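You operate a simulated robot arm through the tools that you are given. There is no shell and no other tool. Be economical: measure what you need, move in short steps, check, and stop when the job is done.

You run a simulated two-armed robot. Do the job below in one go: nothing can be reset, and whatever is moved stays where it is left.

## Task
Take the coarse worm and put it on the blue mat. Take the yellow-band bar and leave it on the black mat. Take the wash brush and put it on the green mat. Put one of the blue lot tins from the vice half of the bench top on the press half of the bench top. Take the thin collar with the green band and put it on top of the taper bush. Take the orange brush and leave it in the orange bucket. Pull the lower runner drawer open. Any order will do. Set down upright: blue lot tin.

The check looks at the end state, three seconds after you hand in, the way a careful person would. Anything else that was tipped, shoved, dropped, spilled or broken makes it a failure.

## Robot
Two 7-joint arms with fingered hands on one trunk, on a base that drives. Base frame: it is fixed to the floor where the robot stands at the start and does not move with it; the origin is under the middle of the robot, x ahead of it, y to its left, z up; the surface under the hand at the start is at about z = 850. Lengths are in mm, angles in rad, forces in N, time in s.
The left shoulder is at the start at [83, 125, 1094], the right one opposite. With the tool pointing down near the work surface each hand reaches from about 460 to 820 mm from the robot's upright axis, wherever it stands, measured 20 degrees to its own side. Places, roughly: black mat (20x22 cm) [560, 660, 840]; blue lot tin [1000, -1250, 1000]; blue mat [700, 1900, 800]; coarse worm (6x6x4 cm) [500, -100, 900]; green mat (22x22 cm) [540, -400, 840]; lower runner drawer [-7500, -3100, 700]; orange brush (10x5x7 cm) [-400, -8400, 800]; orange bucket (34x23x22 cm) [-2700, -8200, 800]; press half of the bench top [700, 500, 800]; taper bush (6x6x5 cm) [800, 900, 900]; thin collar with the green band (5x5x4 cm) [500, -3100, 900]; wash brush (9x4x7 cm) [500, -1000, 900]; yellow-band bar (12x3x3 cm) [500, -600, 900]. Payload 3.6 kg a hand.
The TCP of each hand is the grasp point between the finger pads, 30 mm short of the fingertips. In the tool frame z runs along the fingers and y along their closing line. The gripper opens to 104 mm. The gripper's body begins 35 mm behind the TCP. The gripper is a hand of 4 fingers: y runs from the thumb to the fingers, the wrist lies at [-15, -104, -178] in the tool frame, and closing takes about 1.5 s.
Orientation is that of the tool frame in the base frame, as [roll, pitch, yaw] about the fixed x, y, z axes, in that order (R = Rz(yaw) Ry(pitch) Rx(roll)). With the fingers straight down and the wrist toward the robot, the tool's x, y and z point along [0, 1, 0], [1, 0, 0] and [0, 0, -1] of the base frame.

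## Interface
- The arms move only by the tool step_arm. It takes "left_moves", "right_moves" or both (then of equal length, played together; a hand with none holds still); each is a list that holds one entry, the list of rows, each a list of 6 numbers: the shift along the base's x, y, z in mm, then the turn, a rotation vector about the base's x, y, z in rad. In form: [[[x, y, z, wx, wy, wz], ...]]. A call has 1 to 12 rows; each row shifts and turns the commanded pose from where the row before left it. "left_gripper" and "right_gripper" are, for a hand that has rows, the closure, from 0 (fully open) to 1 (shut), set as the call begins (left out, the last holds). Each row takes 0.2 s and may step no farther than 50 mm and 0.15 rad from the row before; otherwise, or with a gripper value out of range, the whole call is refused. A pose out of reach is approached as far as the arm can. The call stops where the force on the tool passes 40 N (or 10 N more than at its start, if that is more) or the arm is blocked; 0.2 s more then pass. Each finger travels about 72 mm/s and halts on what it meets, pressing with about 23 N; the grip force reading is that of the motor and also rises with nothing between the fingers. The clock runs only during rows and for 0.2 s after the last one: add rows that do not move to give the fingers time. The reply holds the time, the measured pose of the TCP, the force on the tool along the base axes, the opening and the grip force, in the units named above and with some noise, with the torque about the TCP (base axes, N m) and any sound that the robot's microphone picked up.
- Cameras (640 x 400 px; columns grow to the right, rows downward): "scene" is now at [202, 3.7, 1229.5]; the picture's right is [0.03, -1.00, 0.00], its down [-0.56, -0.01, -0.83] and it looks along [0.83, 0.02, -0.56] (base axes); focal length 214 px, centre (320, 200). "left" rides on the left gripper at [-61, -92, -130] in its tool frame; the picture's right is [-0.81, -0.27, 0.52], its down [0.53, -0.71, 0.46] and it looks along [0.24, 0.64, 0.72] (tool axes); focal length 275 px, centre (320, 200). "right" rides on the right gripper at [61, -92, -130] in its tool frame; the picture's right is [-0.81, 0.28, -0.52], its down [-0.53, -0.71, 0.46] and it looks along [-0.24, 0.64, 0.72] (tool axes); focal length 275 px, centre (320, 200). There is no depth. A picture from a camera that has moved, and an enlarged one, comes with that camera's place and axes in the base frame and with its lens.
- get_image(camera): a new picture of that camera. It takes no simulated time.
- move_column(by): slides the trunk up (or, below 0, down) by that many mm; the arms and the scene camera ride with it, the base frame stays. It gives what a move gives, with no picture.
- base_move(legs): drives the robot by 1 to 6 legs, each [ahead, left, turn to the left] in mm, mm and rad, along the robot's own axes; the way and the turn of a leg run together, so that a leg with both is an arc; at most 1500 mm and 3.142 rad a leg. The arms and the cameras ride along, it lands a little off, and it stops where it bumps. It gives what a move gives.
- finger_targets(index, middle, ring, thumb_bend, thumb_turn, hand): sets how far each is bent, from 0 (flat) to 100 (curled in); at 30 the hand is open as for a grip, at 70 the pads meet at the TCP. One left out holds its place. A second passes; each finger stops where it meets its share of the squeeze, and holds until it gets a number again. A gripper value or a shape takes the hand back. It gives what a move gives, with no picture; readings hold the bend of each and the force on the fingers (four entries, about 0 where the hand has none), thumb and palm. thumb_turn goes from beside the hand (0) to across from the fingers (100), as for a grip.
- grasp_type(shape, hand): the hand has 4 fingers and takes this shape, open, in about a second: jaw (thumb against the fingers, like two jaws); tri (thumb and two fingers); tip (a fingertip pinch); poke (one finger out to press); point (the index stretched); flat (the hand flat); cup (the hand cupped); fist (a fist). The gripper value then closes the fingers along that shape, each until it touches; the sizes above hold for jaw. It gives what a move gives, with no picture.
- aim_head(pan, tilt): turns the head with the scene camera to pan (to the left, within 1.396 rad either way) and tilt (down, from -0.506 to 1.204), counted from straight ahead of the robot. It gives what a move gives.
- close_up(camera, box): a new picture of the part [left, top, right, bottom] of that camera's present view, enlarged. It takes no simulated time.
- hand_in(): hands the job in; it is judged then, once.

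Work in short steps. Places have to be worked out from the pictures, the camera data and where the tool is seen: move nearer, look again, correct. Check each grasp and each placing, and mend what went wrong. You have 196 turns and 172 pictures in all, those below and enlarged ones among them. Open the grippers and draw the arms clear of the work before you hand the job in, unless the task says otherwise; then end with one line.

The tools are called as name(argument=value, ...) on one line, values as JSON. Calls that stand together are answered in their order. step_arm: Moves the arms, as the interface text tells. Its arguments: {"type":"object","properties":{"left_moves":{"type":"array","items":{"type":"array","items":{"type":"array","items":{"type":"number"}}}},"left_gripper":{"type":"number"},"right_moves":{"type":"array","items":{"type":"array","items":{"type":"array","items":{"type":"number"}}}},"right_gripper":{"type":"number"}},"required":[]} The other tools are called the same way: move_column (by) slides the trunk up or down; grasp_type (shape, hand) gives the hand a shape; finger_targets (index, middle, ring, thumb_bend, thumb_turn, hand) moves the fingers one by one; base_move (legs) drives the base; aim_head (pan, tilt) turns the head that bears the scene camera; get_image (camera) takes a picture; close_up (camera, box) takes an enlarged picture of a part of a camera's view; hand_in () hands the job in.

At the start:

```text
time: 0.0
left_tcp_pos: [525.6, 267.9, 1119.9]
left_ee_rot: [3.141, 0.0, 1.571]
left_ft_force: [-0.1, -0.4, -0.1]
left_moment: [-0.01, -0.04, -0.02]
left_gripper_width: 103.8
left_grip_force: 0.0
left_shape: jaw
left_bend: [30.0, 30.0, 30.0, 30.0, 98.0]
left_finger forces: [0.0, 0.0, 0.0, 0.0, 0.1, 0.0]
right_tcp_pos: [482.9, -218.7, 1099.8]
right_ee_rot: [3.141, -0.001, 1.571]
right_ft_force: [-0.4, 0.2, -0.4]
right_moment: [0.01, 0.03, 0.0]
right_gripper_width: 103.6
right_grip_force: 0.1
right_shape: jaw
right_bend: [30.0, 30.0, 30.0, 30.0, 98.0]
right_finger forces: [0.0, 0.0, 0.1, 0.0, 0.1, 0.0]
trunk travel left (down, up): [-325.0, 211.0]
robot x, y, heading: [-0.7, -1.1, -0.0]
head pan, tilt: [0.024, 0.597]
```

scene: 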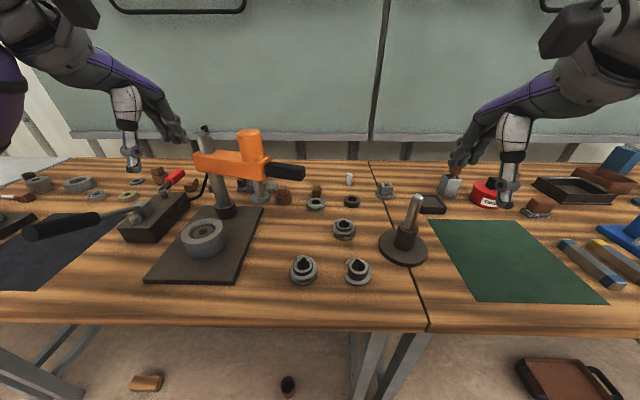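
right: 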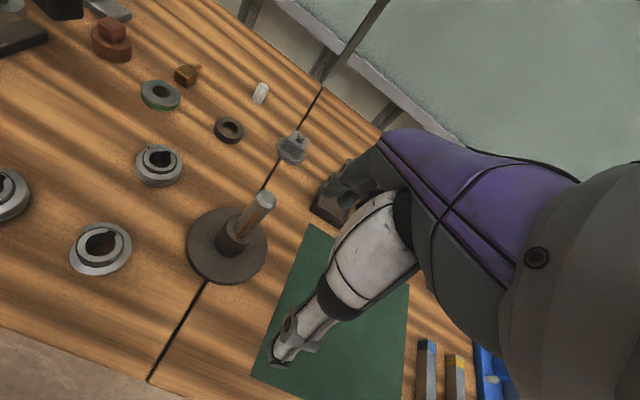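
left: 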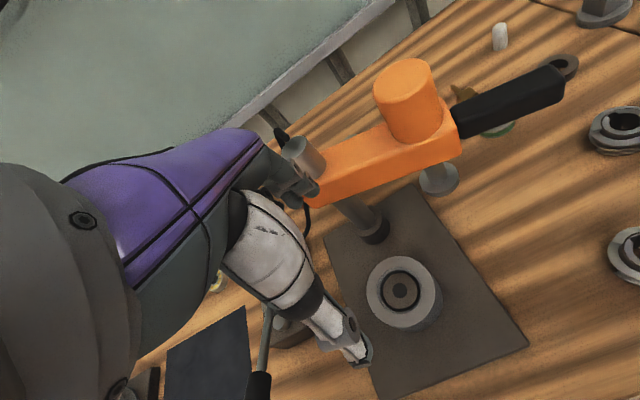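

I begin by surveying the bench: enlarging the middle of the present view to find the worm.

close_up(camera="scene", box=[220, 160, 440, 300])

aim_head(pan=1.0, tilt=0.55)

get_image(camera="scene")

aim_head(pan=-1.0, tilt=0.55)

get_image(camera="scene")

```text
2.86 times, centred on (330, 230) of scene
camera zoom: at [202.0, 3.7, 1229.5], right [0.03, -1.0, 0.0], down [-0.56, -0.01, -0.83], along [0.83, 0.02, -0.56], focal length 613 px, centre (291, 114)
```

zoom: 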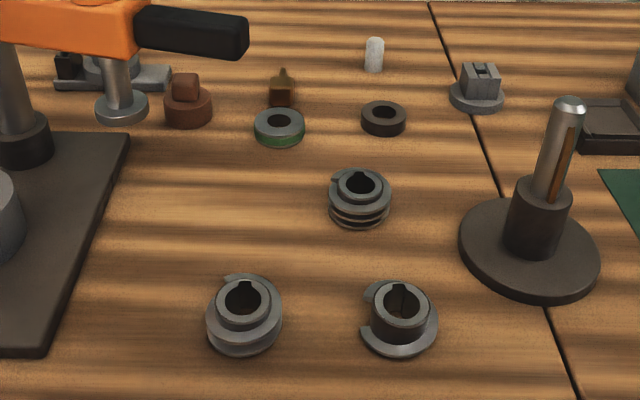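

```text
time: 1.2
left_tcp_pos: [525.1, 267.0, 1119.0]
left_ee_rot: [-3.14, 0.001, 1.57]
left_ft_force: [0.4, 0.7, 0.7]
left_moment: [0.01, 0.02, 0.0]
left_gripper_width: 103.4
left_grip_force: 0.1
left_shape: jaw
left_bend: [30.0, 30.0, 30.0, 30.0, 98.0]
left_finger forces: [0.1, 0.0, 0.0, 0.0, 0.0, 0.0]
right_tcp_pos: [482.6, -218.1, 1098.5]
right_ee_rot: [-3.141, -0.001, 1.571]
right_ft_force: [0.0, -0.3, 0.0]
right_moment: [-0.02, 0.01, 0.0]
right_gripper_width: 103.4
right_grip_force: 0.1
right_shape: jaw
right_bend: [30.0, 30.0, 30.0, 30.0, 98.0]
right_finger forces: [0.0, 0.1, 0.0, 0.1, 0.0, 0.0]
trunk travel left (down, up): [-325.0, 211.0]
robot x, y, heading: [-0.1, -0.5, 0.001]
head pan, tilt: [1.0, 0.55]
```

```text
167 pictures are left
camera scene: at [162.2, 77.0, 1233.8], right [0.84, -0.54, 0.0], down [-0.28, -0.44, -0.85], along [0.46, 0.72, -0.52], focal length 214 px, centre (320, 200)
```

scene: 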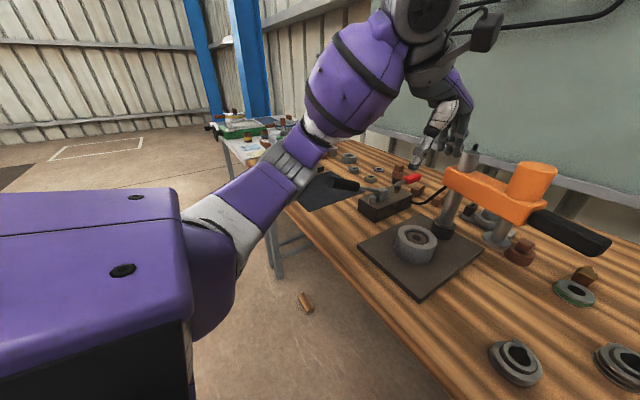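

```text
time: 3.2
left_tcp_pos: [525.6, 267.2, 1119.1]
left_ee_rot: [-3.141, 0.0, 1.57]
left_ft_force: [-0.2, -0.2, -0.3]
left_moment: [-0.03, -0.03, 0.04]
left_gripper_width: 103.8
left_grip_force: 0.1
left_shape: jaw
left_bend: [30.0, 30.0, 30.0, 30.0, 98.0]
left_finger forces: [0.0, 0.0, 0.0, 0.0, 0.0, 0.1]
right_tcp_pos: [482.7, -218.8, 1097.9]
right_ee_rot: [-3.141, 0.0, 1.571]
right_ft_force: [0.1, 0.7, 0.3]
right_moment: [-0.02, 0.01, 0.0]
right_gripper_width: 103.6
right_grip_force: 0.0
right_shape: jaw
right_bend: [30.0, 30.0, 30.0, 30.0, 98.0]
right_finger forces: [0.0, 0.1, 0.0, 0.0, 0.0, 0.0]
trunk travel left (down, up): [-325.0, 211.0]
robot x, y, heading: [-0.6, 1.7, -0.002]
head pan, tilt: [-1.0, 0.55]
```

```text
166 pictures are left
camera scene: at [162.1, -74.0, 1233.8], right [-0.84, -0.54, 0.0], down [-0.28, 0.44, -0.85], along [0.46, -0.72, -0.52], focal length 214 px, centre (320, 200)
```

scene: 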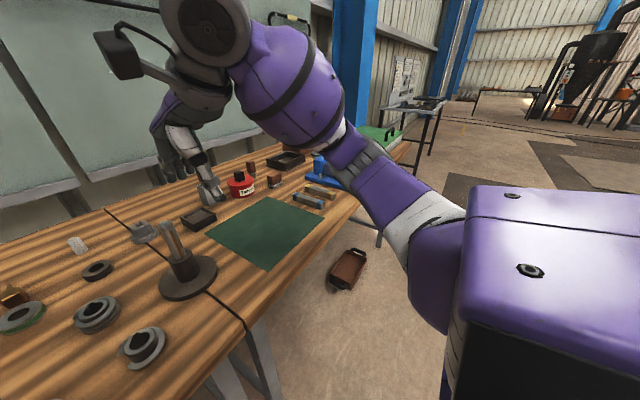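

Three threaded parts lie in the middle; I enlarge them through the right hand camera to tell which is the coarse worm, and look straight ahead again.

close_up(camera="right", box=[0, 120, 200, 290])

aim_head(pan=0.0, tilt=0.9)

close_up(camera="scene", box=[250, 100, 400, 200])

```text
2.35 times, centred on (100, 205) of right
camera zoom: at [390.6, -157.8, 1228.9], right [0.28, -0.81, 0.52], down [-0.71, -0.53, -0.46], along [0.64, -0.24, -0.72], focal length 648 px, centre (838, 188)
```

zoom: 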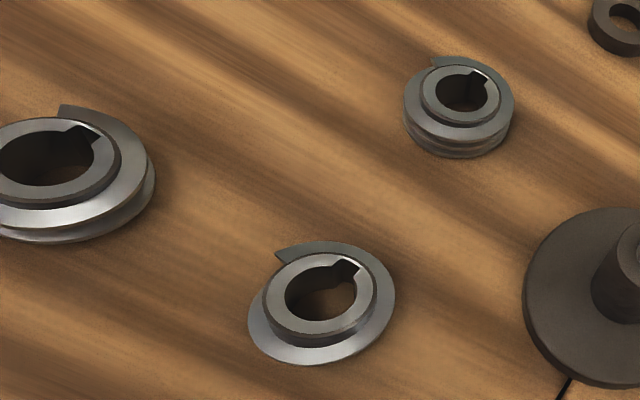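

```text
time: 4.5
left_tcp_pos: [524.7, 268.2, 1118.2]
left_ee_rot: [3.141, -0.001, 1.572]
left_ft_force: [0.2, -0.9, 0.3]
left_moment: [0.0, 0.02, 0.0]
left_gripper_width: 103.5
left_grip_force: 0.1
left_shape: jaw
left_bend: [30.0, 30.0, 30.0, 30.0, 98.0]
left_finger forces: [0.1, 0.0, 0.0, 0.0, 0.0, 0.1]
right_tcp_pos: [483.1, -218.8, 1098.8]
right_ee_rot: [-3.141, 0.0, 1.573]
right_ft_force: [0.0, 0.2, 0.0]
right_moment: [0.02, 0.0, -0.03]
right_gripper_width: 103.6
right_grip_force: 0.0
right_shape: jaw
right_bend: [30.0, 30.0, 30.0, 30.0, 98.0]
right_finger forces: [0.0, 0.0, 0.0, 0.0, 0.0, 0.0]
trunk travel left (down, up): [-325.0, 211.0]
robot x, y, heading: [1.8, -3.4, 0.001]
head pan, tilt: [0.0, 0.901]
```

```text
4.00 times, centred on (325, 150) of scene
camera zoom: at [189.1, 1.4, 1204.5], right [0.0, -1.0, 0.0], down [-0.78, 0.0, -0.62], along [0.62, 0.0, -0.78], focal length 858 px, centre (300, 400)
```

zoom: 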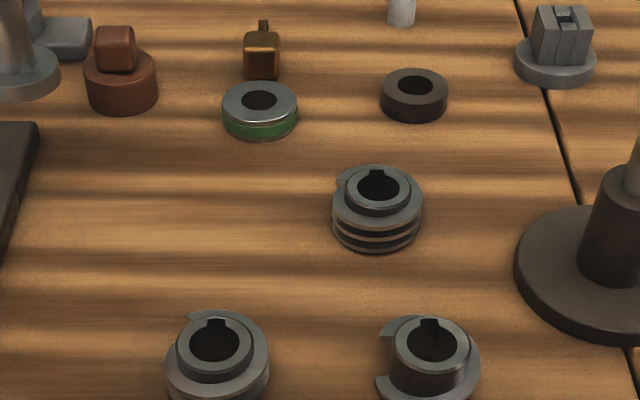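

The three worms have fine, middle and coarse thread; the right front one with barely one wide turn at about (485,-67) is the coarse one, and it matches the given place. I bring the right hand over it and check.

step_arm(right_moves=[[[0, 40, -25, 0, 0, 0], [0, 40, -25, 0, 0, 0], [2, 40, -25, 0, 0, 0], [0, 32, -25, 0, 0, 0]]], right_gripper=0)

get_image(camera="right")

get_image(camera="scene")

```text
time: 5.5
left_tcp_pos: [526.2, 267.3, 1117.8]
left_ee_rot: [3.141, 0.002, 1.572]
left_ft_force: [-0.2, 0.1, 0.6]
left_moment: [-0.01, -0.02, 0.0]
left_gripper_width: 103.8
left_grip_force: 0.0
left_shape: jaw
left_bend: [30.0, 30.0, 30.0, 30.0, 98.0]
left_finger forces: [0.1, 0.0, 0.0, 0.0, 0.0, 0.0]
right_tcp_pos: [485.1, -69.9, 998.9]
right_ee_rot: [3.139, 0.0, 1.573]
right_ft_force: [0.6, 0.9, 0.4]
right_moment: [-0.03, -0.05, 0.02]
right_gripper_width: 103.9
right_grip_force: 0.0
right_shape: jaw
right_bend: [30.0, 30.0, 30.0, 30.0, 98.0]
right_finger forces: [0.0, 0.0, 0.1, 0.0, 0.0, 0.0]
trunk travel left (down, up): [-325.0, 211.0]
robot x, y, heading: [0.0, -1.6, 0.002]
head pan, tilt: [0.0, 0.901]
```

```text
163 pictures are left
camera right: at [391.7, -9.1, 1129.4], right [0.27, -0.81, 0.52], down [-0.71, -0.53, -0.46], along [0.65, -0.24, -0.72], focal length 275 px, centre (320, 200)
```

right: 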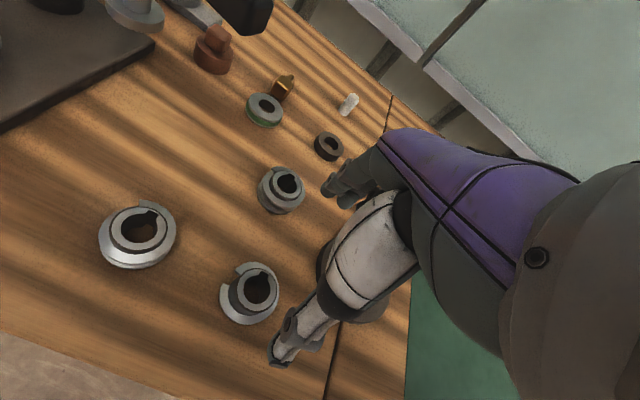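

```text
162 pictures are left
camera scene: at [189.2, 2.0, 1204.4], right [0.0, -1.0, 0.0], down [-0.78, 0.0, -0.62], along [0.62, 0.0, -0.78], focal length 214 px, centre (320, 200)
```

scene: 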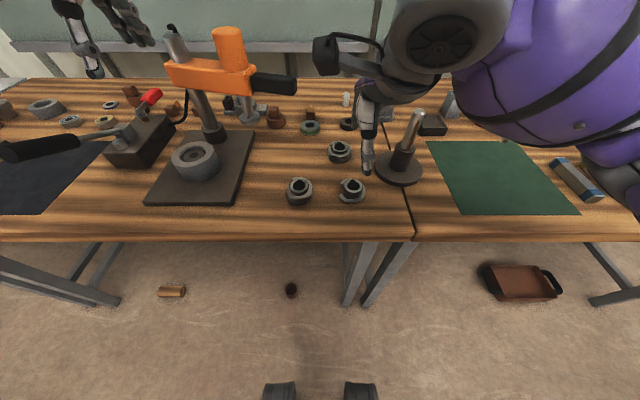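

The worm comes out at about (478,-63). I shift over it and lower to just above its flank.

step_arm(right_moves=[[[-7, 7, -20, 0, 0, 0], [0, 0, -40, 0, 0, 0], [0, 0, -25, 0, 0, 0]]])

get_image(camera="right")

close_up(camera="scene", box=[290, 100, 440, 220])

```text
time: 6.2
left_tcp_pos: [525.2, 267.4, 1118.7]
left_ee_rot: [-3.141, -0.001, 1.569]
left_ft_force: [0.3, 0.5, -0.7]
left_moment: [-0.01, -0.05, -0.02]
left_gripper_width: 103.7
left_grip_force: 0.1
left_shape: jaw
left_bend: [30.0, 30.0, 30.0, 30.0, 98.0]
left_finger forces: [0.1, 0.0, 0.1, 0.0, 0.0, 0.0]
right_tcp_pos: [478.6, -58.8, 914.3]
right_ee_rot: [3.141, -0.002, 1.571]
right_ft_force: [1.0, 0.3, -0.3]
right_moment: [0.0, 0.0, -0.01]
right_gripper_width: 103.9
right_grip_force: 0.0
right_shape: jaw
right_bend: [30.0, 30.0, 30.0, 30.0, 98.0]
right_finger forces: [0.0, 0.1, 0.0, 0.0, 0.0, 0.0]
trunk travel left (down, up): [-325.0, 211.0]
robot x, y, heading: [2.4, -3.0, -0.001]
head pan, tilt: [0.0, 0.901]
```

```text
161 pictures are left
camera right: at [386.7, 1.2, 1045.6], right [0.27, -0.81, 0.52], down [-0.71, -0.53, -0.46], along [0.65, -0.24, -0.72], focal length 275 px, centre (320, 200)
```

right: 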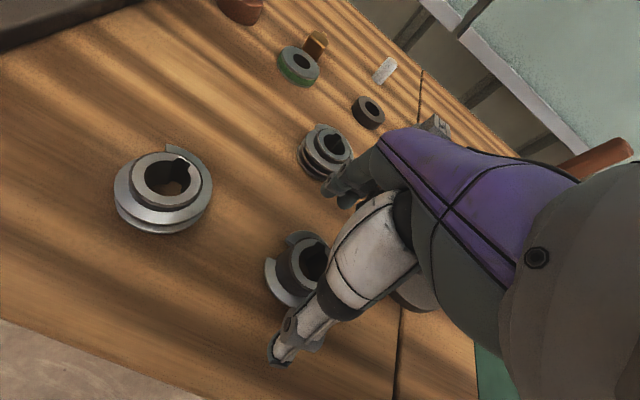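

```text
3.33 times, centred on (365, 160) of scene
camera zoom: at [189.1, 1.6, 1204.5], right [0.0, -1.0, 0.0], down [-0.78, 0.0, -0.62], along [0.62, 0.0, -0.78], focal length 715 px, centre (170, 333)
```

zoom: 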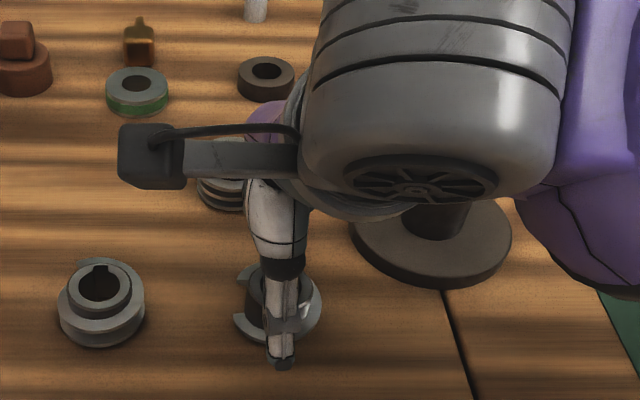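

The hand is nearly centred; the worm sits some 5 mm to the right. I correct, lower to z≈886 and close.

step_arm(right_moves=[[[0, -5, -14, 0, 0, 0], [0, 0, -14, 0, 0, 0]]])

step_arm(right_moves=[[[0, 0, 0, 0, 0, 0], [0, 0, 0, 0, 0, 0], [0, 0, 0, 0, 0, 0], [0, 0, 0, 0, 0, 0], [0, 0, 0, 0, 0, 0], [0, 0, 0, 0, 0, 0], [0, 0, 0, 0, 0, 0]]], right_gripper=1)

```text
time: 6.8
left_tcp_pos: [526.3, 267.0, 1118.1]
left_ee_rot: [3.141, -0.001, 1.571]
left_ft_force: [-0.3, -0.6, 0.8]
left_moment: [-0.04, 0.0, 0.03]
left_gripper_width: 103.5
left_grip_force: 0.1
left_shape: jaw
left_bend: [30.0, 30.0, 30.0, 30.0, 98.0]
left_finger forces: [0.0, 0.0, 0.1, 0.0, 0.0, 0.0]
right_tcp_pos: [477.8, -65.5, 886.5]
right_ee_rot: [3.141, -0.001, 1.573]
right_ft_force: [1.1, -0.2, 0.2]
right_moment: [0.01, 0.0, 0.02]
right_gripper_width: 103.5
right_grip_force: 0.1
right_shape: jaw
right_bend: [30.0, 30.0, 30.0, 30.0, 98.0]
right_finger forces: [0.1, 0.0, 0.0, 0.0, 0.1, 0.0]
trunk travel left (down, up): [-325.0, 211.0]
robot x, y, heading: [-0.9, -1.1, -0.001]
head pan, tilt: [0.0, 0.901]
```

```text
time: 8.4
left_tcp_pos: [526.6, 268.4, 1118.3]
left_ee_rot: [3.141, 0.0, 1.572]
left_ft_force: [-0.6, -0.1, 0.2]
left_moment: [0.03, 0.0, 0.0]
left_gripper_width: 103.7
left_grip_force: 0.0
left_shape: jaw
left_bend: [30.0, 30.0, 30.0, 30.0, 98.0]
left_finger forces: [0.1, 0.0, 0.1, 0.0, 0.0, 0.0]
right_tcp_pos: [478.9, -66.7, 885.8]
right_ee_rot: [3.141, 0.0, 1.571]
right_ft_force: [-1.3, -0.6, -0.2]
right_moment: [-0.02, -0.02, 0.0]
right_gripper_width: 45.8
right_grip_force: 23.3
right_shape: jaw
right_bend: [74.0, 45.0, 48.0, 73.0, 100.0]
right_finger forces: [12.6, 6.7, 0.0, 0.0, 20.0, 0.0]
trunk travel left (down, up): [-325.0, 211.0]
robot x, y, heading: [1.2, 2.8, -0.003]
head pan, tilt: [0.0, 0.901]
```

It holds something (46 mm, 20 N). I lift and look.

step_arm(right_moves=[[[0, 0, 30, 0, 0, 0], [0, 0, 40, 0, 0, 0], [0, 0, 40, 0, 0, 0], [0, -20, 40, 0, 0, 0], [0, -40, 40, 0, 0, 0]]])

get_image(camera="right")

get_image(camera="scene")

```text
refused: row 5 steps farther than a row can; nothing moved
```

```text
159 pictures are left
camera right: at [386.2, -4.9, 1016.4], right [0.28, -0.81, 0.52], down [-0.71, -0.53, -0.46], along [0.64, -0.24, -0.72], focal length 275 px, centre (320, 200)
```

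right: 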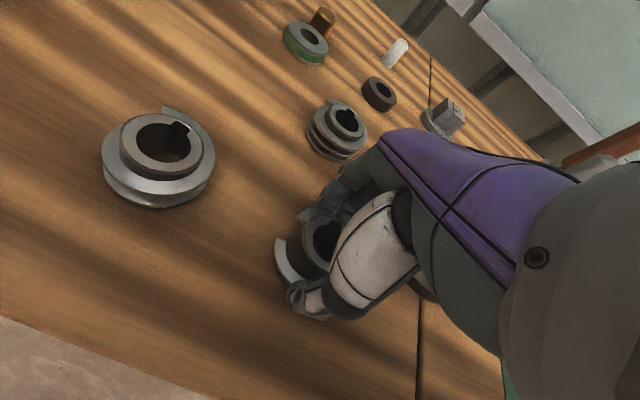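

```text
158 pictures are left
camera scene: at [189.1, 1.5, 1204.5], right [0.0, -1.0, 0.0], down [-0.78, 0.0, -0.62], along [0.62, 0.0, -0.78], focal length 214 px, centre (320, 200)
```

scene: 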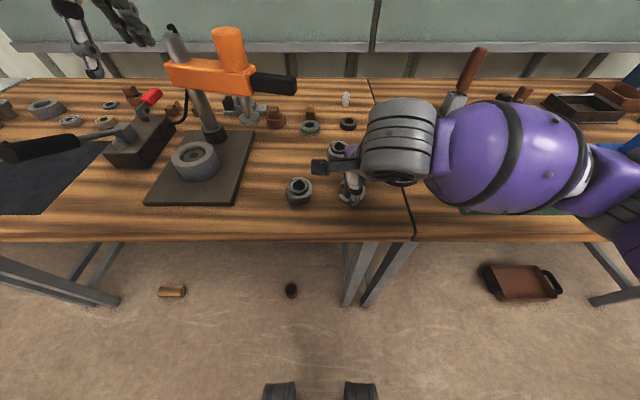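

Row 5 was a bit long; I lift straight up instead.

step_arm(right_moves=[[[0, 0, 20, 0, 0, 0], [0, 0, 40, 0, 0, 0], [0, 0, 45, 0, 0, 0], [0, 0, 45, 0, 0, 0], [0, 0, 45, 0, 0, 0]]])

get_image(camera="right")

close_up(camera="scene", box=[240, 80, 440, 220])

```text
time: 9.7
left_tcp_pos: [526.3, 267.3, 1119.4]
left_ee_rot: [3.14, 0.0, 1.571]
left_ft_force: [0.0, -0.9, -0.5]
left_moment: [0.0, 0.0, 0.01]
left_gripper_width: 103.8
left_grip_force: 0.0
left_shape: jaw
left_bend: [30.0, 30.0, 30.0, 30.0, 98.0]
left_finger forces: [0.1, 0.0, 0.0, 0.0, 0.1, 0.0]
right_tcp_pos: [479.1, -65.9, 1079.7]
right_ee_rot: [3.14, 0.003, 1.573]
right_ft_force: [-0.3, 0.7, -3.4]
right_moment: [0.03, 0.0, 0.02]
right_gripper_width: 45.7
right_grip_force: 23.3
right_shape: jaw
right_bend: [74.0, 45.0, 48.0, 73.0, 100.0]
right_finger forces: [12.9, 6.6, 0.0, 0.0, 20.1, 0.1]
trunk travel left (down, up): [-325.0, 211.0]
robot x, y, heading: [3.1, 2.4, 0.003]
head pan, tilt: [0.0, 0.901]
```

```text
157 pictures are left
camera right: at [386.8, -5.8, 1209.7], right [0.28, -0.81, 0.52], down [-0.71, -0.53, -0.45], along [0.64, -0.24, -0.72], focal length 275 px, centre (320, 200)
```

right: 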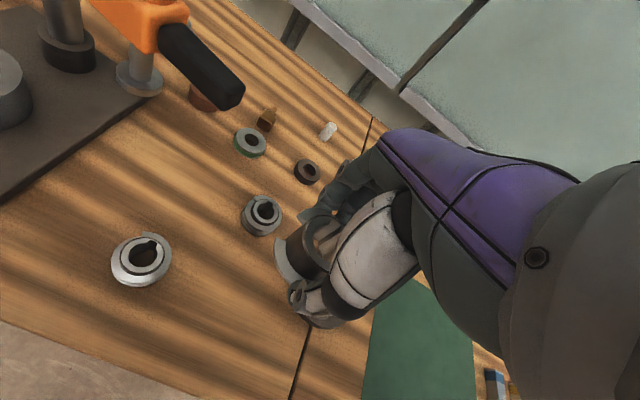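

```text
2.86 times, centred on (340, 150) of scene
camera zoom: at [189.0, 1.8, 1204.5], right [0.0, -1.0, 0.0], down [-0.78, 0.0, -0.62], along [0.62, 0.0, -0.78], focal length 613 px, centre (263, 343)
```

zoom: 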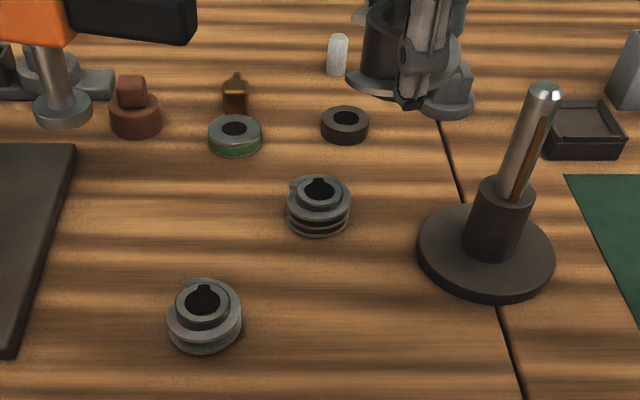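

The worm is held level and safe. Next I look to the right along the bench for the bar, brush and tins before driving there with the worm in the right hand.

aim_head(pan=-0.7, tilt=0.35)

get_image(camera="scene")

```text
time: 10.7
left_tcp_pos: [526.5, 267.9, 1118.4]
left_ee_rot: [-3.141, -0.002, 1.569]
left_ft_force: [-1.1, 0.1, -0.4]
left_moment: [0.01, -0.04, 0.0]
left_gripper_width: 103.6
left_grip_force: 0.1
left_shape: jaw
left_bend: [30.0, 30.0, 30.0, 30.0, 98.0]
left_finger forces: [0.1, 0.1, 0.0, 0.0, 0.0, 0.1]
right_tcp_pos: [479.1, -66.7, 1078.4]
right_ee_rot: [-3.141, 0.002, 1.571]
right_ft_force: [0.5, -0.6, -2.9]
right_moment: [-0.01, 0.01, 0.0]
right_gripper_width: 45.8
right_grip_force: 22.9
right_shape: jaw
right_bend: [74.0, 45.0, 48.0, 73.0, 100.0]
right_finger forces: [12.9, 6.7, 0.0, 0.1, 20.0, 0.1]
trunk travel left (down, up): [-325.0, 211.0]
robot x, y, heading: [-0.6, -0.7, -0.001]
head pan, tilt: [-0.7, 0.351]
```

```text
155 pictures are left
camera scene: at [185.1, -58.5, 1251.9], right [-0.64, -0.77, 0.0], down [-0.26, 0.22, -0.94], along [0.72, -0.6, -0.34], focal length 214 px, centre (320, 200)
```

scene: 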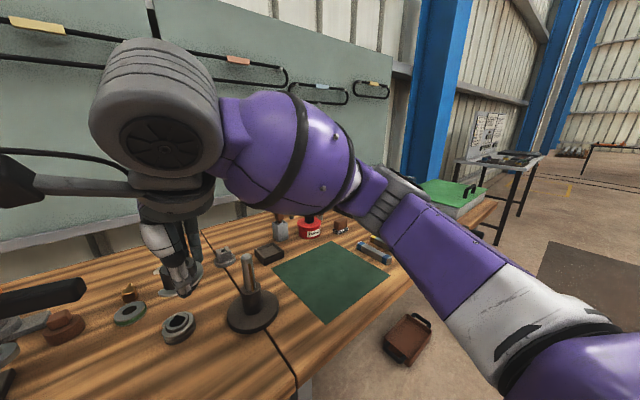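

The way over the bench is clear at hand height. I drive right 500 and look again.

base_move(legs=[[0, -500, 0]])

aim_head(pan=-0.45, tilt=0.6)

get_image(camera="scene")

```text
time: 15.6
left_tcp_pos: [525.6, -240.6, 1117.2]
left_ee_rot: [-3.141, 0.0, 1.561]
left_ft_force: [-0.6, 0.2, -0.4]
left_moment: [-0.02, -0.01, -0.02]
left_gripper_width: 103.5
left_grip_force: 0.1
left_shape: jaw
left_bend: [30.0, 30.0, 30.0, 30.0, 98.0]
left_finger forces: [0.1, 0.1, 0.0, 0.1, 0.0, 0.0]
right_tcp_pos: [477.3, -574.4, 1079.0]
right_ee_rot: [3.142, -0.001, 1.561]
right_ft_force: [0.6, -0.4, -2.9]
right_moment: [0.0, 0.0, 0.0]
right_gripper_width: 45.5
right_grip_force: 23.3
right_shape: jaw
right_bend: [74.0, 45.0, 48.0, 73.0, 100.0]
right_finger forces: [12.8, 6.5, 0.1, 0.0, 20.0, 0.0]
trunk travel left (down, up): [-325.0, 211.0]
robot x, y, heading: [-1.4, -505.1, -0.007]
head pan, tilt: [-0.7, 0.351]
```

```text
time: 16.4
left_tcp_pos: [526.8, -240.0, 1118.8]
left_ee_rot: [-3.141, -0.001, 1.563]
left_ft_force: [0.5, 0.7, 0.3]
left_moment: [0.01, 0.0, 0.0]
left_gripper_width: 104.2
left_grip_force: 0.1
left_shape: jaw
left_bend: [30.0, 30.0, 30.0, 30.0, 98.0]
left_finger forces: [0.1, 0.0, 0.1, 0.0, 0.0, 0.0]
right_tcp_pos: [476.1, -573.3, 1078.4]
right_ee_rot: [3.141, 0.001, 1.564]
right_ft_force: [0.3, -0.7, -2.8]
right_moment: [-0.03, -0.01, 0.0]
right_gripper_width: 45.7
right_grip_force: 23.2
right_shape: jaw
right_bend: [74.0, 45.0, 48.0, 73.0, 100.0]
right_finger forces: [12.9, 6.5, 0.0, 0.0, 20.0, 0.0]
trunk travel left (down, up): [-325.0, 211.0]
robot x, y, heading: [-1.0, -504.2, -0.01]
head pan, tilt: [-0.45, 0.6]
```

```text
154 pictures are left
camera scene: at [190.5, -541.0, 1229.3], right [-0.44, -0.9, 0.0], down [-0.51, 0.25, -0.83], along [0.74, -0.37, -0.56], focal length 214 px, centre (320, 200)
```

scene: 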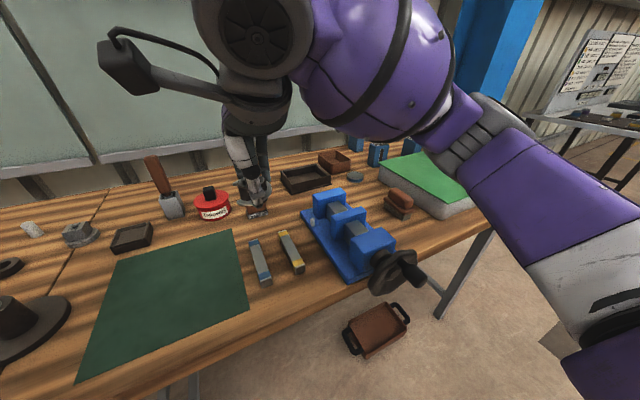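

The yellow-banded bar lies along x at about (522,-632) between a blue-banded bar (70 mm to its left) and the vice. I drive on 270 mm and begin turning the left hand so it closes along y, with the opening narrowed.

base_move(legs=[[0, -270, 0.009]])

step_arm(left_moves=[[[0, -12, 0, 0, 0, -0.143], [0, -12, 0, 0, 0, -0.143], [0, -12, 0, 0, 0, -0.143], [0, -12, 0, 0, 0, -0.143], [0, -12, 0, 0, 0, -0.143], [0, -12, 0, 0, 0, -0.143], [0, -12, 0, 0, 0, -0.143], [0, -12, 0, 0, 0, -0.143], [0, -12, 0, 0, 0, -0.143], [0, -12, 0, 0, 0, -0.143], [0, 0, 0, 0, 0, -0.141]]], left_gripper=0.4)

aim_head(pan=0.15, tilt=0.8)

get_image(camera="scene")

get_image(camera="left")

```text
time: 19.4
left_tcp_pos: [521.7, -503.3, 1117.6]
left_ee_rot: [-3.141, 0.002, 1.57]
left_ft_force: [-0.4, 0.6, -0.2]
left_moment: [-0.01, -0.05, 0.02]
left_gripper_width: 103.6
left_grip_force: 0.0
left_shape: jaw
left_bend: [30.0, 30.0, 30.0, 30.0, 98.0]
left_finger forces: [0.0, 0.1, 0.1, 0.0, 0.1, 0.0]
right_tcp_pos: [475.3, -837.6, 1079.0]
right_ee_rot: [-3.14, 0.0, 1.57]
right_ft_force: [0.7, 0.5, -2.7]
right_moment: [0.0, 0.03, 0.01]
right_gripper_width: 45.8
right_grip_force: 22.5
right_shape: jaw
right_bend: [74.0, 45.0, 48.0, 73.0, 100.0]
right_finger forces: [12.8, 6.5, 0.0, 0.0, 19.9, 0.1]
trunk travel left (down, up): [-325.0, 211.0]
robot x, y, heading: [-0.6, -771.1, 0.001]
head pan, tilt: [-0.45, 0.6]
```

```text
time: 21.8
left_tcp_pos: [522.4, -622.6, 1118.9]
left_ee_rot: [-3.14, 0.0, -0.003]
left_ft_force: [0.2, 0.6, 0.5]
left_moment: [0.0, 0.02, 0.01]
left_gripper_width: 62.9
left_grip_force: 0.0
left_shape: jaw
left_bend: [29.0, 40.0, 37.0, 64.0, 100.0]
left_finger forces: [0.0, 0.1, 0.1, 0.1, 0.2, 0.0]
right_tcp_pos: [476.0, -838.4, 1078.2]
right_ee_rot: [-3.14, 0.0, 1.572]
right_ft_force: [0.0, 0.5, -3.8]
right_moment: [-0.01, 0.01, 0.0]
right_gripper_width: 46.0
right_grip_force: 22.9
right_shape: jaw
right_bend: [74.0, 45.0, 48.0, 73.0, 100.0]
right_finger forces: [13.0, 6.4, 0.1, 0.1, 19.9, 0.0]
trunk travel left (down, up): [-325.0, 211.0]
robot x, y, heading: [-8.3, -767.4, -0.001]
head pan, tilt: [-0.45, 0.6]
```

```text
time: 22.8
left_tcp_pos: [523.5, -623.0, 1117.6]
left_ee_rot: [3.141, 0.001, 0.001]
left_ft_force: [-1.0, 0.3, -0.8]
left_moment: [-0.01, 0.0, 0.01]
left_gripper_width: 62.8
left_grip_force: 0.2
left_shape: jaw
left_bend: [29.0, 40.0, 37.0, 64.0, 100.0]
left_finger forces: [0.0, 0.0, 0.0, 0.0, 0.0, 0.0]
right_tcp_pos: [475.9, -839.2, 1078.3]
right_ee_rot: [3.14, -0.001, 1.572]
right_ft_force: [-0.2, 0.2, -3.4]
right_moment: [0.01, 0.02, -0.01]
right_gripper_width: 45.8
right_grip_force: 22.9
right_shape: jaw
right_bend: [74.0, 45.0, 48.0, 73.0, 100.0]
right_finger forces: [13.0, 6.5, 0.0, 0.0, 19.8, 0.0]
trunk travel left (down, up): [-325.0, 211.0]
robot x, y, heading: [-0.8, -773.5, -0.0]
head pan, tilt: [0.15, 0.799]
```

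```text
153 pictures are left
camera scene: at [189.8, -757.2, 1212.4], right [0.15, -0.99, 0.0], down [-0.71, -0.11, -0.7], along [0.69, 0.1, -0.72], focal length 214 px, centre (320, 200)
```

scene: 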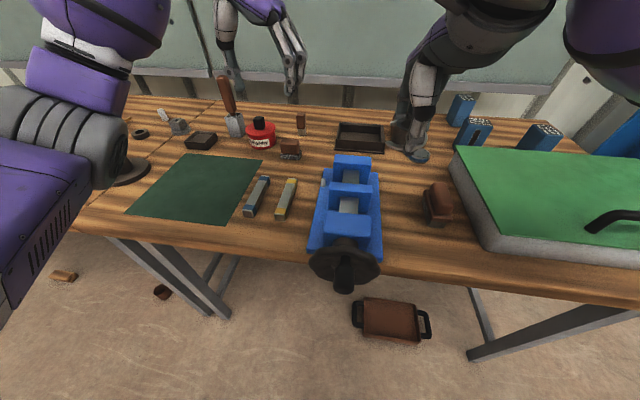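

```text
152 pictures are left
camera left: at [461.6, -532.4, 1249.0], right [-0.81, 0.27, -0.52], down [0.53, 0.71, -0.46], along [0.24, -0.64, -0.72], focal length 275 px, centre (320, 200)
```

left: 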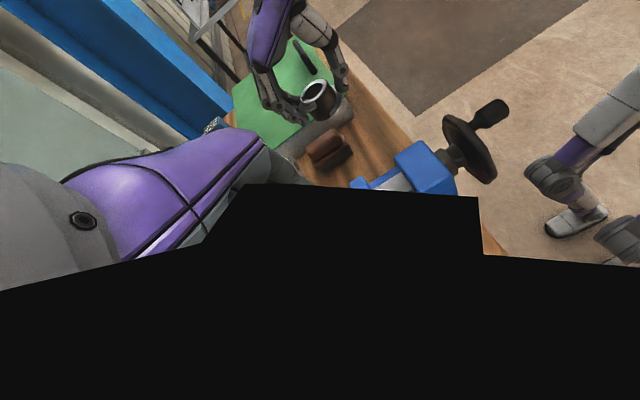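

Zooming on the bars for a finer fix.

close_up(camera="scene", box=[220, 150, 400, 260])

```text
3.56 times, centred on (310, 205) of scene
camera zoom: at [189.8, -757.2, 1212.4], right [0.15, -0.99, 0.0], down [-0.71, -0.11, -0.7], along [0.69, 0.1, -0.72], focal length 763 px, centre (356, 182)
```

zoom: 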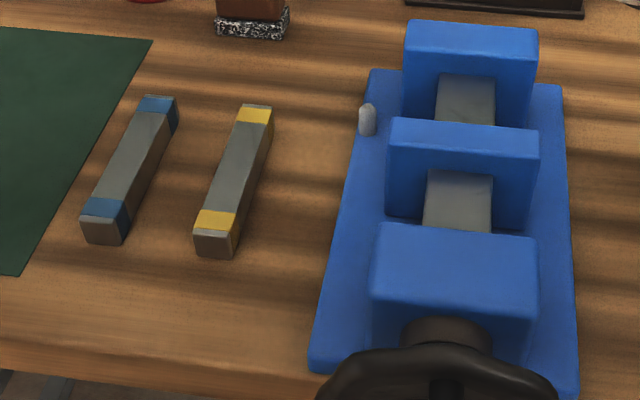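

The bar's centre is at about (515,-635). I lower to z≈930 over it with the opening at about 52 mm and check the alignment.

step_arm(left_moves=[[[-8, -12, -40, 0, 0, 0], [0, 0, -45, 0, 0, 0], [0, 0, -45, 0, 0, 0], [0, 0, -45, 0, 0, 0], [0, 0, -10, 0, 0, 0]]], left_gripper=0.5)

close_up(camera="scene", box=[200, 90, 400, 260])

```text
time: 24.0
left_tcp_pos: [515.3, -635.0, 934.6]
left_ee_rot: [3.141, 0.001, 0.0]
left_ft_force: [-0.7, -0.2, -0.6]
left_moment: [-0.01, -0.02, 0.0]
left_gripper_width: 52.5
left_grip_force: 0.0
left_shape: jaw
left_bend: [74.0, 44.0, 41.0, 69.0, 100.0]
left_finger forces: [0.0, 0.0, 0.0, 0.0, 0.0, 0.0]
right_tcp_pos: [476.1, -838.5, 1079.6]
right_ee_rot: [3.141, 0.0, 1.571]
right_ft_force: [-0.2, -0.3, -2.8]
right_moment: [-0.03, -0.01, 0.0]
right_gripper_width: 45.8
right_grip_force: 23.0
right_shape: jaw
right_bend: [74.0, 45.0, 48.0, 73.0, 100.0]
right_finger forces: [13.1, 6.4, 0.0, 0.0, 19.9, 0.0]
trunk travel left (down, up): [-325.0, 211.0]
robot x, y, heading: [-3.0, -771.4, 0.0]
head pan, tilt: [0.15, 0.799]
```

```text
2.35 times, centred on (300, 175) of scene
camera zoom: at [189.8, -757.2, 1212.4], right [0.15, -0.99, 0.0], down [-0.71, -0.11, -0.7], along [0.69, 0.1, -0.72], focal length 505 px, centre (367, 259)
```

zoom: 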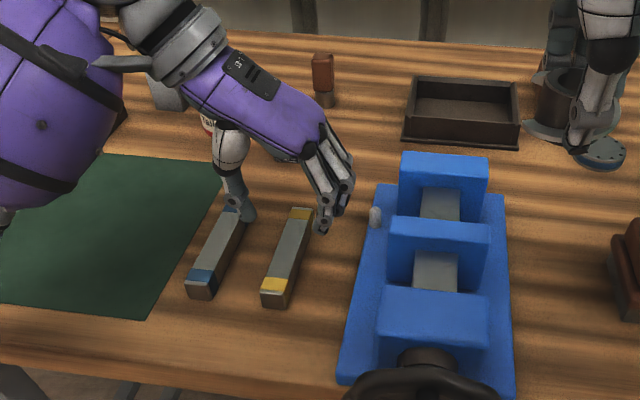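

The hand is centred over the bar, but the thumb would pass close by the blue bar, so I narrow the opening more and look again.

step_arm(left_moves=[[[0, 0, -10, 0, 0, 0], [0, 0, -5, 0, 0, 0]]], left_gripper=0.58)

close_up(camera="scene", box=[230, 150, 330, 230])

```text
time: 24.6
left_tcp_pos: [515.2, -636.3, 918.9]
left_ee_rot: [-3.141, 0.001, 0.0]
left_ft_force: [0.1, 0.3, -0.2]
left_moment: [0.01, 0.0, -0.01]
left_gripper_width: 43.9
left_grip_force: 0.1
left_shape: jaw
left_bend: [74.0, 48.0, 45.0, 72.0, 100.0]
left_finger forces: [0.0, 0.0, 0.0, 0.1, 0.0, 0.0]
right_tcp_pos: [475.7, -837.9, 1078.3]
right_ee_rot: [-3.142, -0.001, 1.571]
right_ft_force: [0.8, 0.0, -3.8]
right_moment: [0.0, 0.04, -0.02]
right_gripper_width: 45.7
right_grip_force: 22.9
right_shape: jaw
right_bend: [74.0, 45.0, 48.0, 73.0, 100.0]
right_finger forces: [13.0, 6.4, 0.1, 0.0, 19.9, 0.0]
trunk travel left (down, up): [-325.0, 211.0]
robot x, y, heading: [-5.6, -769.1, 0.005]
head pan, tilt: [0.15, 0.799]
```

```text
5.00 times, centred on (280, 190) of scene
camera zoom: at [189.8, -757.1, 1212.3], right [0.15, -0.99, 0.0], down [-0.71, -0.11, -0.7], along [0.69, 0.1, -0.72], focal length 1072 px, centre (520, 250)
```

zoom: 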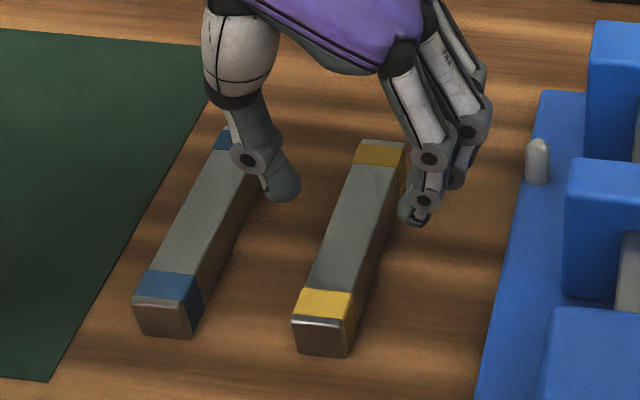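

Thumb and fingers now straddle the bar with clearance on both sides. I go down to z≈884 and close.

step_arm(left_moves=[[[0, -1, -18, 0, 0, 0], [0, 0, -17, 0, 0, 0]]])

step_arm(left_moves=[[[0, 0, 0, 0, 0, 0], [0, 0, 0, 0, 0, 0], [0, 0, 0, 0, 0, 0], [0, 0, 0, 0, 0, 0], [0, 0, 0, 0, 0, 0]]], left_gripper=1)

close_up(camera="scene", box=[230, 150, 330, 230])

```text
time: 25.2
left_tcp_pos: [514.9, -636.5, 884.9]
left_ee_rot: [3.141, -0.002, 0.0]
left_ft_force: [0.5, 0.6, 0.1]
left_moment: [-0.03, 0.01, 0.0]
left_gripper_width: 43.8
left_grip_force: 0.0
left_shape: jaw
left_bend: [74.0, 48.0, 45.0, 72.0, 100.0]
left_finger forces: [0.1, 0.1, 0.0, 0.0, 0.0, 0.1]
right_tcp_pos: [476.2, -837.3, 1077.8]
right_ee_rot: [3.141, 0.001, 1.57]
right_ft_force: [0.5, -1.4, -2.3]
right_moment: [-0.02, 0.0, 0.03]
right_gripper_width: 45.6
right_grip_force: 23.2
right_shape: jaw
right_bend: [74.0, 45.0, 48.0, 73.0, 100.0]
right_finger forces: [13.0, 6.4, 0.0, 0.0, 20.0, 0.0]
trunk travel left (down, up): [-325.0, 211.0]
robot x, y, heading: [-1.7, -775.6, -0.0]
head pan, tilt: [0.15, 0.799]
```

```text
time: 26.4
left_tcp_pos: [516.4, -637.6, 883.9]
left_ee_rot: [3.141, 0.003, 0.0]
left_ft_force: [0.0, 0.5, 0.0]
left_moment: [0.02, 0.01, 0.01]
left_gripper_width: 16.8
left_grip_force: 22.9
left_shape: jaw
left_bend: [72.0, 65.0, 65.0, 74.0, 100.0]
left_finger forces: [12.0, 5.9, 2.5, 0.1, 20.5, 0.2]
right_tcp_pos: [476.5, -839.3, 1077.9]
right_ee_rot: [3.141, 0.0, 1.57]
right_ft_force: [-0.3, 0.0, -3.2]
right_moment: [-0.03, 0.01, -0.01]
right_gripper_width: 45.5
right_grip_force: 22.5
right_shape: jaw
right_bend: [74.0, 45.0, 48.0, 73.0, 100.0]
right_finger forces: [13.0, 6.5, 0.0, 0.0, 19.9, 0.1]
trunk travel left (down, up): [-325.0, 211.0]
robot x, y, heading: [-7.9, -772.0, 0.001]
head pan, tilt: [0.15, 0.799]
```

```text
5.00 times, centred on (280, 190) of scene
camera zoom: at [190.0, -757.1, 1212.3], right [0.15, -0.99, 0.0], down [-0.71, -0.11, -0.7], along [0.69, 0.1, -0.72], focal length 1072 px, centre (520, 250)
```

zoom: 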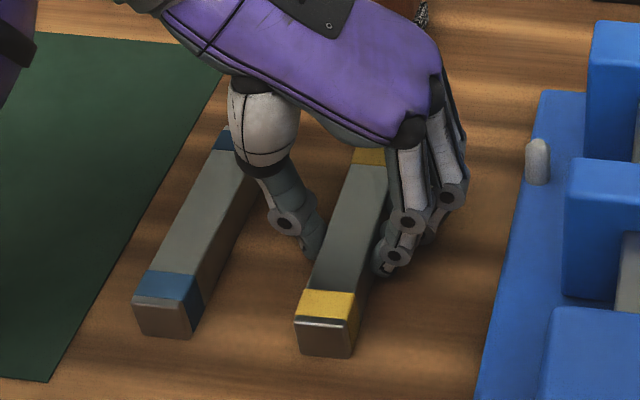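

The bar is gripped on both sides. I lift it straight up and check.

step_arm(left_moves=[[[0, 0, 15, 0, 0, 0], [0, 0, 40, 0, 0, 0], [0, 0, 45, 0, 0, 0], [0, 0, 45, 0, 0, 0], [0, 0, 45, 0, 0, 0], [0, 0, 30, 0, 0, 0]]])

get_image(camera="scene")

```text
time: 27.8
left_tcp_pos: [515.4, -637.0, 1106.5]
left_ee_rot: [-3.141, 0.001, -0.001]
left_ft_force: [0.7, -0.5, -4.5]
left_moment: [-0.03, 0.0, 0.01]
left_gripper_width: 16.6
left_grip_force: 23.0
left_shape: jaw
left_bend: [72.0, 65.0, 67.0, 74.0, 100.0]
left_finger forces: [13.0, 5.2, 2.6, 0.0, 20.8, 0.0]
right_tcp_pos: [476.2, -838.7, 1078.6]
right_ee_rot: [3.141, 0.0, 1.573]
right_ft_force: [-0.4, -0.6, -3.4]
right_moment: [0.01, 0.01, 0.01]
right_gripper_width: 45.7
right_grip_force: 23.2
right_shape: jaw
right_bend: [74.0, 45.0, 48.0, 73.0, 100.0]
right_finger forces: [13.0, 6.4, 0.0, 0.0, 19.9, 0.0]
trunk travel left (down, up): [-325.0, 211.0]
robot x, y, heading: [-3.2, -770.7, -0.007]
head pan, tilt: [0.15, 0.799]
```

```text
147 pictures are left
camera scene: at [189.7, -757.0, 1212.3], right [0.15, -0.99, 0.0], down [-0.71, -0.11, -0.7], along [0.69, 0.1, -0.72], focal length 214 px, centre (320, 200)
```

scene: 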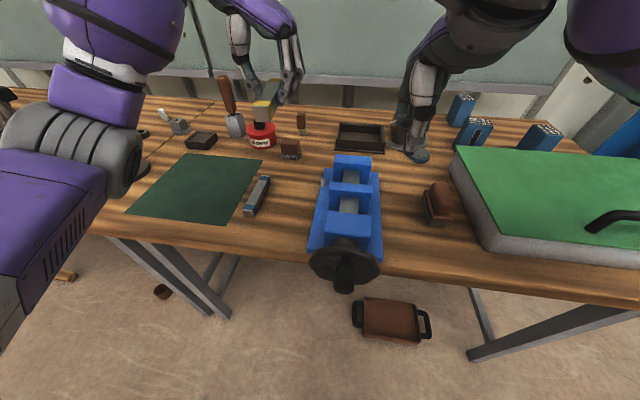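

The bar hangs level in the left hand. I raise the trunk for clearance over the press, back off a little, and drive left to the black mat.

move_column(by=150)

base_move(legs=[[-150, 0, 0], [0, 1290, 0.005]])

aim_head(pan=0.2, tilt=0.75)

get_image(camera="scene")

```text
time: 29.5
left_tcp_pos: [515.1, -636.3, 1252.9]
left_ee_rot: [-3.141, 0.004, -0.002]
left_ft_force: [-0.5, 0.4, -4.3]
left_moment: [-0.05, 0.0, -0.01]
left_gripper_width: 16.9
left_grip_force: 22.6
left_shape: jaw
left_bend: [72.0, 65.0, 67.0, 74.0, 100.0]
left_finger forces: [13.0, 5.2, 2.4, 0.0, 20.7, 0.0]
right_tcp_pos: [476.3, -837.8, 1227.4]
right_ee_rot: [-3.14, 0.0, 1.571]
right_ft_force: [0.1, 0.4, -3.9]
right_moment: [0.0, 0.01, -0.02]
right_gripper_width: 45.7
right_grip_force: 22.6
right_shape: jaw
right_bend: [74.0, 45.0, 48.0, 73.0, 100.0]
right_finger forces: [12.9, 6.4, 0.0, 0.0, 19.7, 0.1]
trunk travel left (down, up): [-475.0, 61.0]
robot x, y, heading: [-3.5, -769.4, -0.003]
head pan, tilt: [0.15, 0.799]
```

```text
time: 42.1
left_tcp_pos: [380.9, 662.0, 1253.9]
left_ee_rot: [3.141, 0.0, -0.013]
left_ft_force: [0.5, 0.4, -3.3]
left_moment: [-0.03, 0.01, 0.01]
left_gripper_width: 16.5
left_grip_force: 23.2
left_shape: jaw
left_bend: [72.0, 65.0, 67.0, 74.0, 100.0]
left_finger forces: [13.1, 5.0, 2.4, 0.0, 20.6, 0.0]
right_tcp_pos: [338.7, 461.3, 1227.8]
right_ee_rot: [3.14, -0.002, 1.556]
right_ft_force: [-0.4, -0.3, -3.2]
right_moment: [0.04, 0.01, 0.0]
right_gripper_width: 45.7
right_grip_force: 23.2
right_shape: jaw
right_bend: [74.0, 45.0, 48.0, 73.0, 100.0]
right_finger forces: [13.0, 6.4, 0.0, 0.1, 19.9, 0.0]
trunk travel left (down, up): [-475.0, 61.0]
robot x, y, heading: [-138.8, 536.3, -0.02]
head pan, tilt: [0.15, 0.799]
```

```text
time: 42.8
left_tcp_pos: [381.6, 663.0, 1253.2]
left_ee_rot: [3.141, 0.002, -0.014]
left_ft_force: [0.1, -0.7, -5.1]
left_moment: [-0.01, 0.08, 0.04]
left_gripper_width: 16.4
left_grip_force: 23.1
left_shape: jaw
left_bend: [72.0, 65.0, 67.0, 74.0, 100.0]
left_finger forces: [13.2, 5.1, 2.4, 0.0, 20.6, 0.0]
right_tcp_pos: [338.9, 461.3, 1228.4]
right_ee_rot: [-3.141, 0.0, 1.555]
right_ft_force: [-0.7, 0.0, -2.3]
right_moment: [0.01, -0.01, 0.03]
right_gripper_width: 45.5
right_grip_force: 22.8
right_shape: jaw
right_bend: [74.0, 45.0, 48.0, 73.0, 100.0]
right_finger forces: [13.1, 6.5, 0.0, 0.0, 20.0, 0.0]
trunk travel left (down, up): [-475.0, 61.0]
robot x, y, heading: [-140.8, 541.3, -0.012]
head pan, tilt: [0.201, 0.75]
```

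```text
146 pictures are left
camera scene: at [4.6, 551.3, 1376.7], right [0.18, -0.98, 0.0], down [-0.67, -0.13, -0.73], along [0.72, 0.13, -0.68], focal length 214 px, centre (320, 200)
```

scene: 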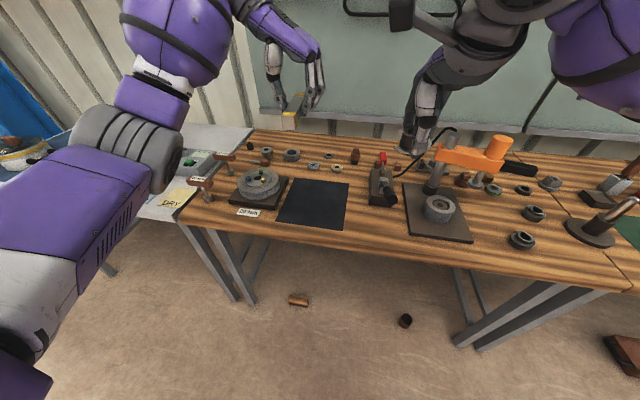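

The mat centre is at about (550,660). I zoom to see the mat and the lever beside it before lowering.

close_up(camera="scene", box=[200, 120, 440, 260])

```text
2.67 times, centred on (320, 190) of scene
camera zoom: at [4.6, 551.3, 1376.7], right [0.18, -0.98, 0.0], down [-0.67, -0.13, -0.73], along [0.72, 0.13, -0.68], focal length 572 px, centre (320, 227)
```

zoom: 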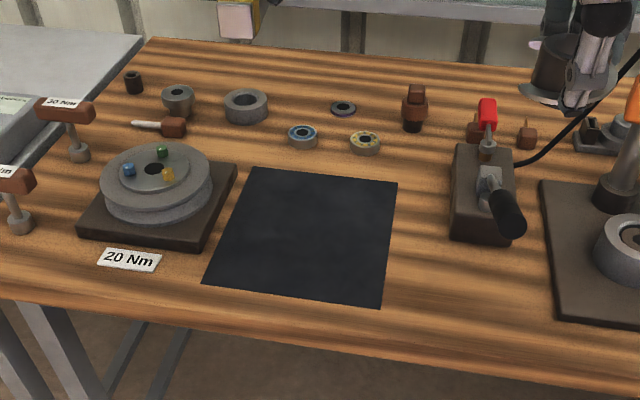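

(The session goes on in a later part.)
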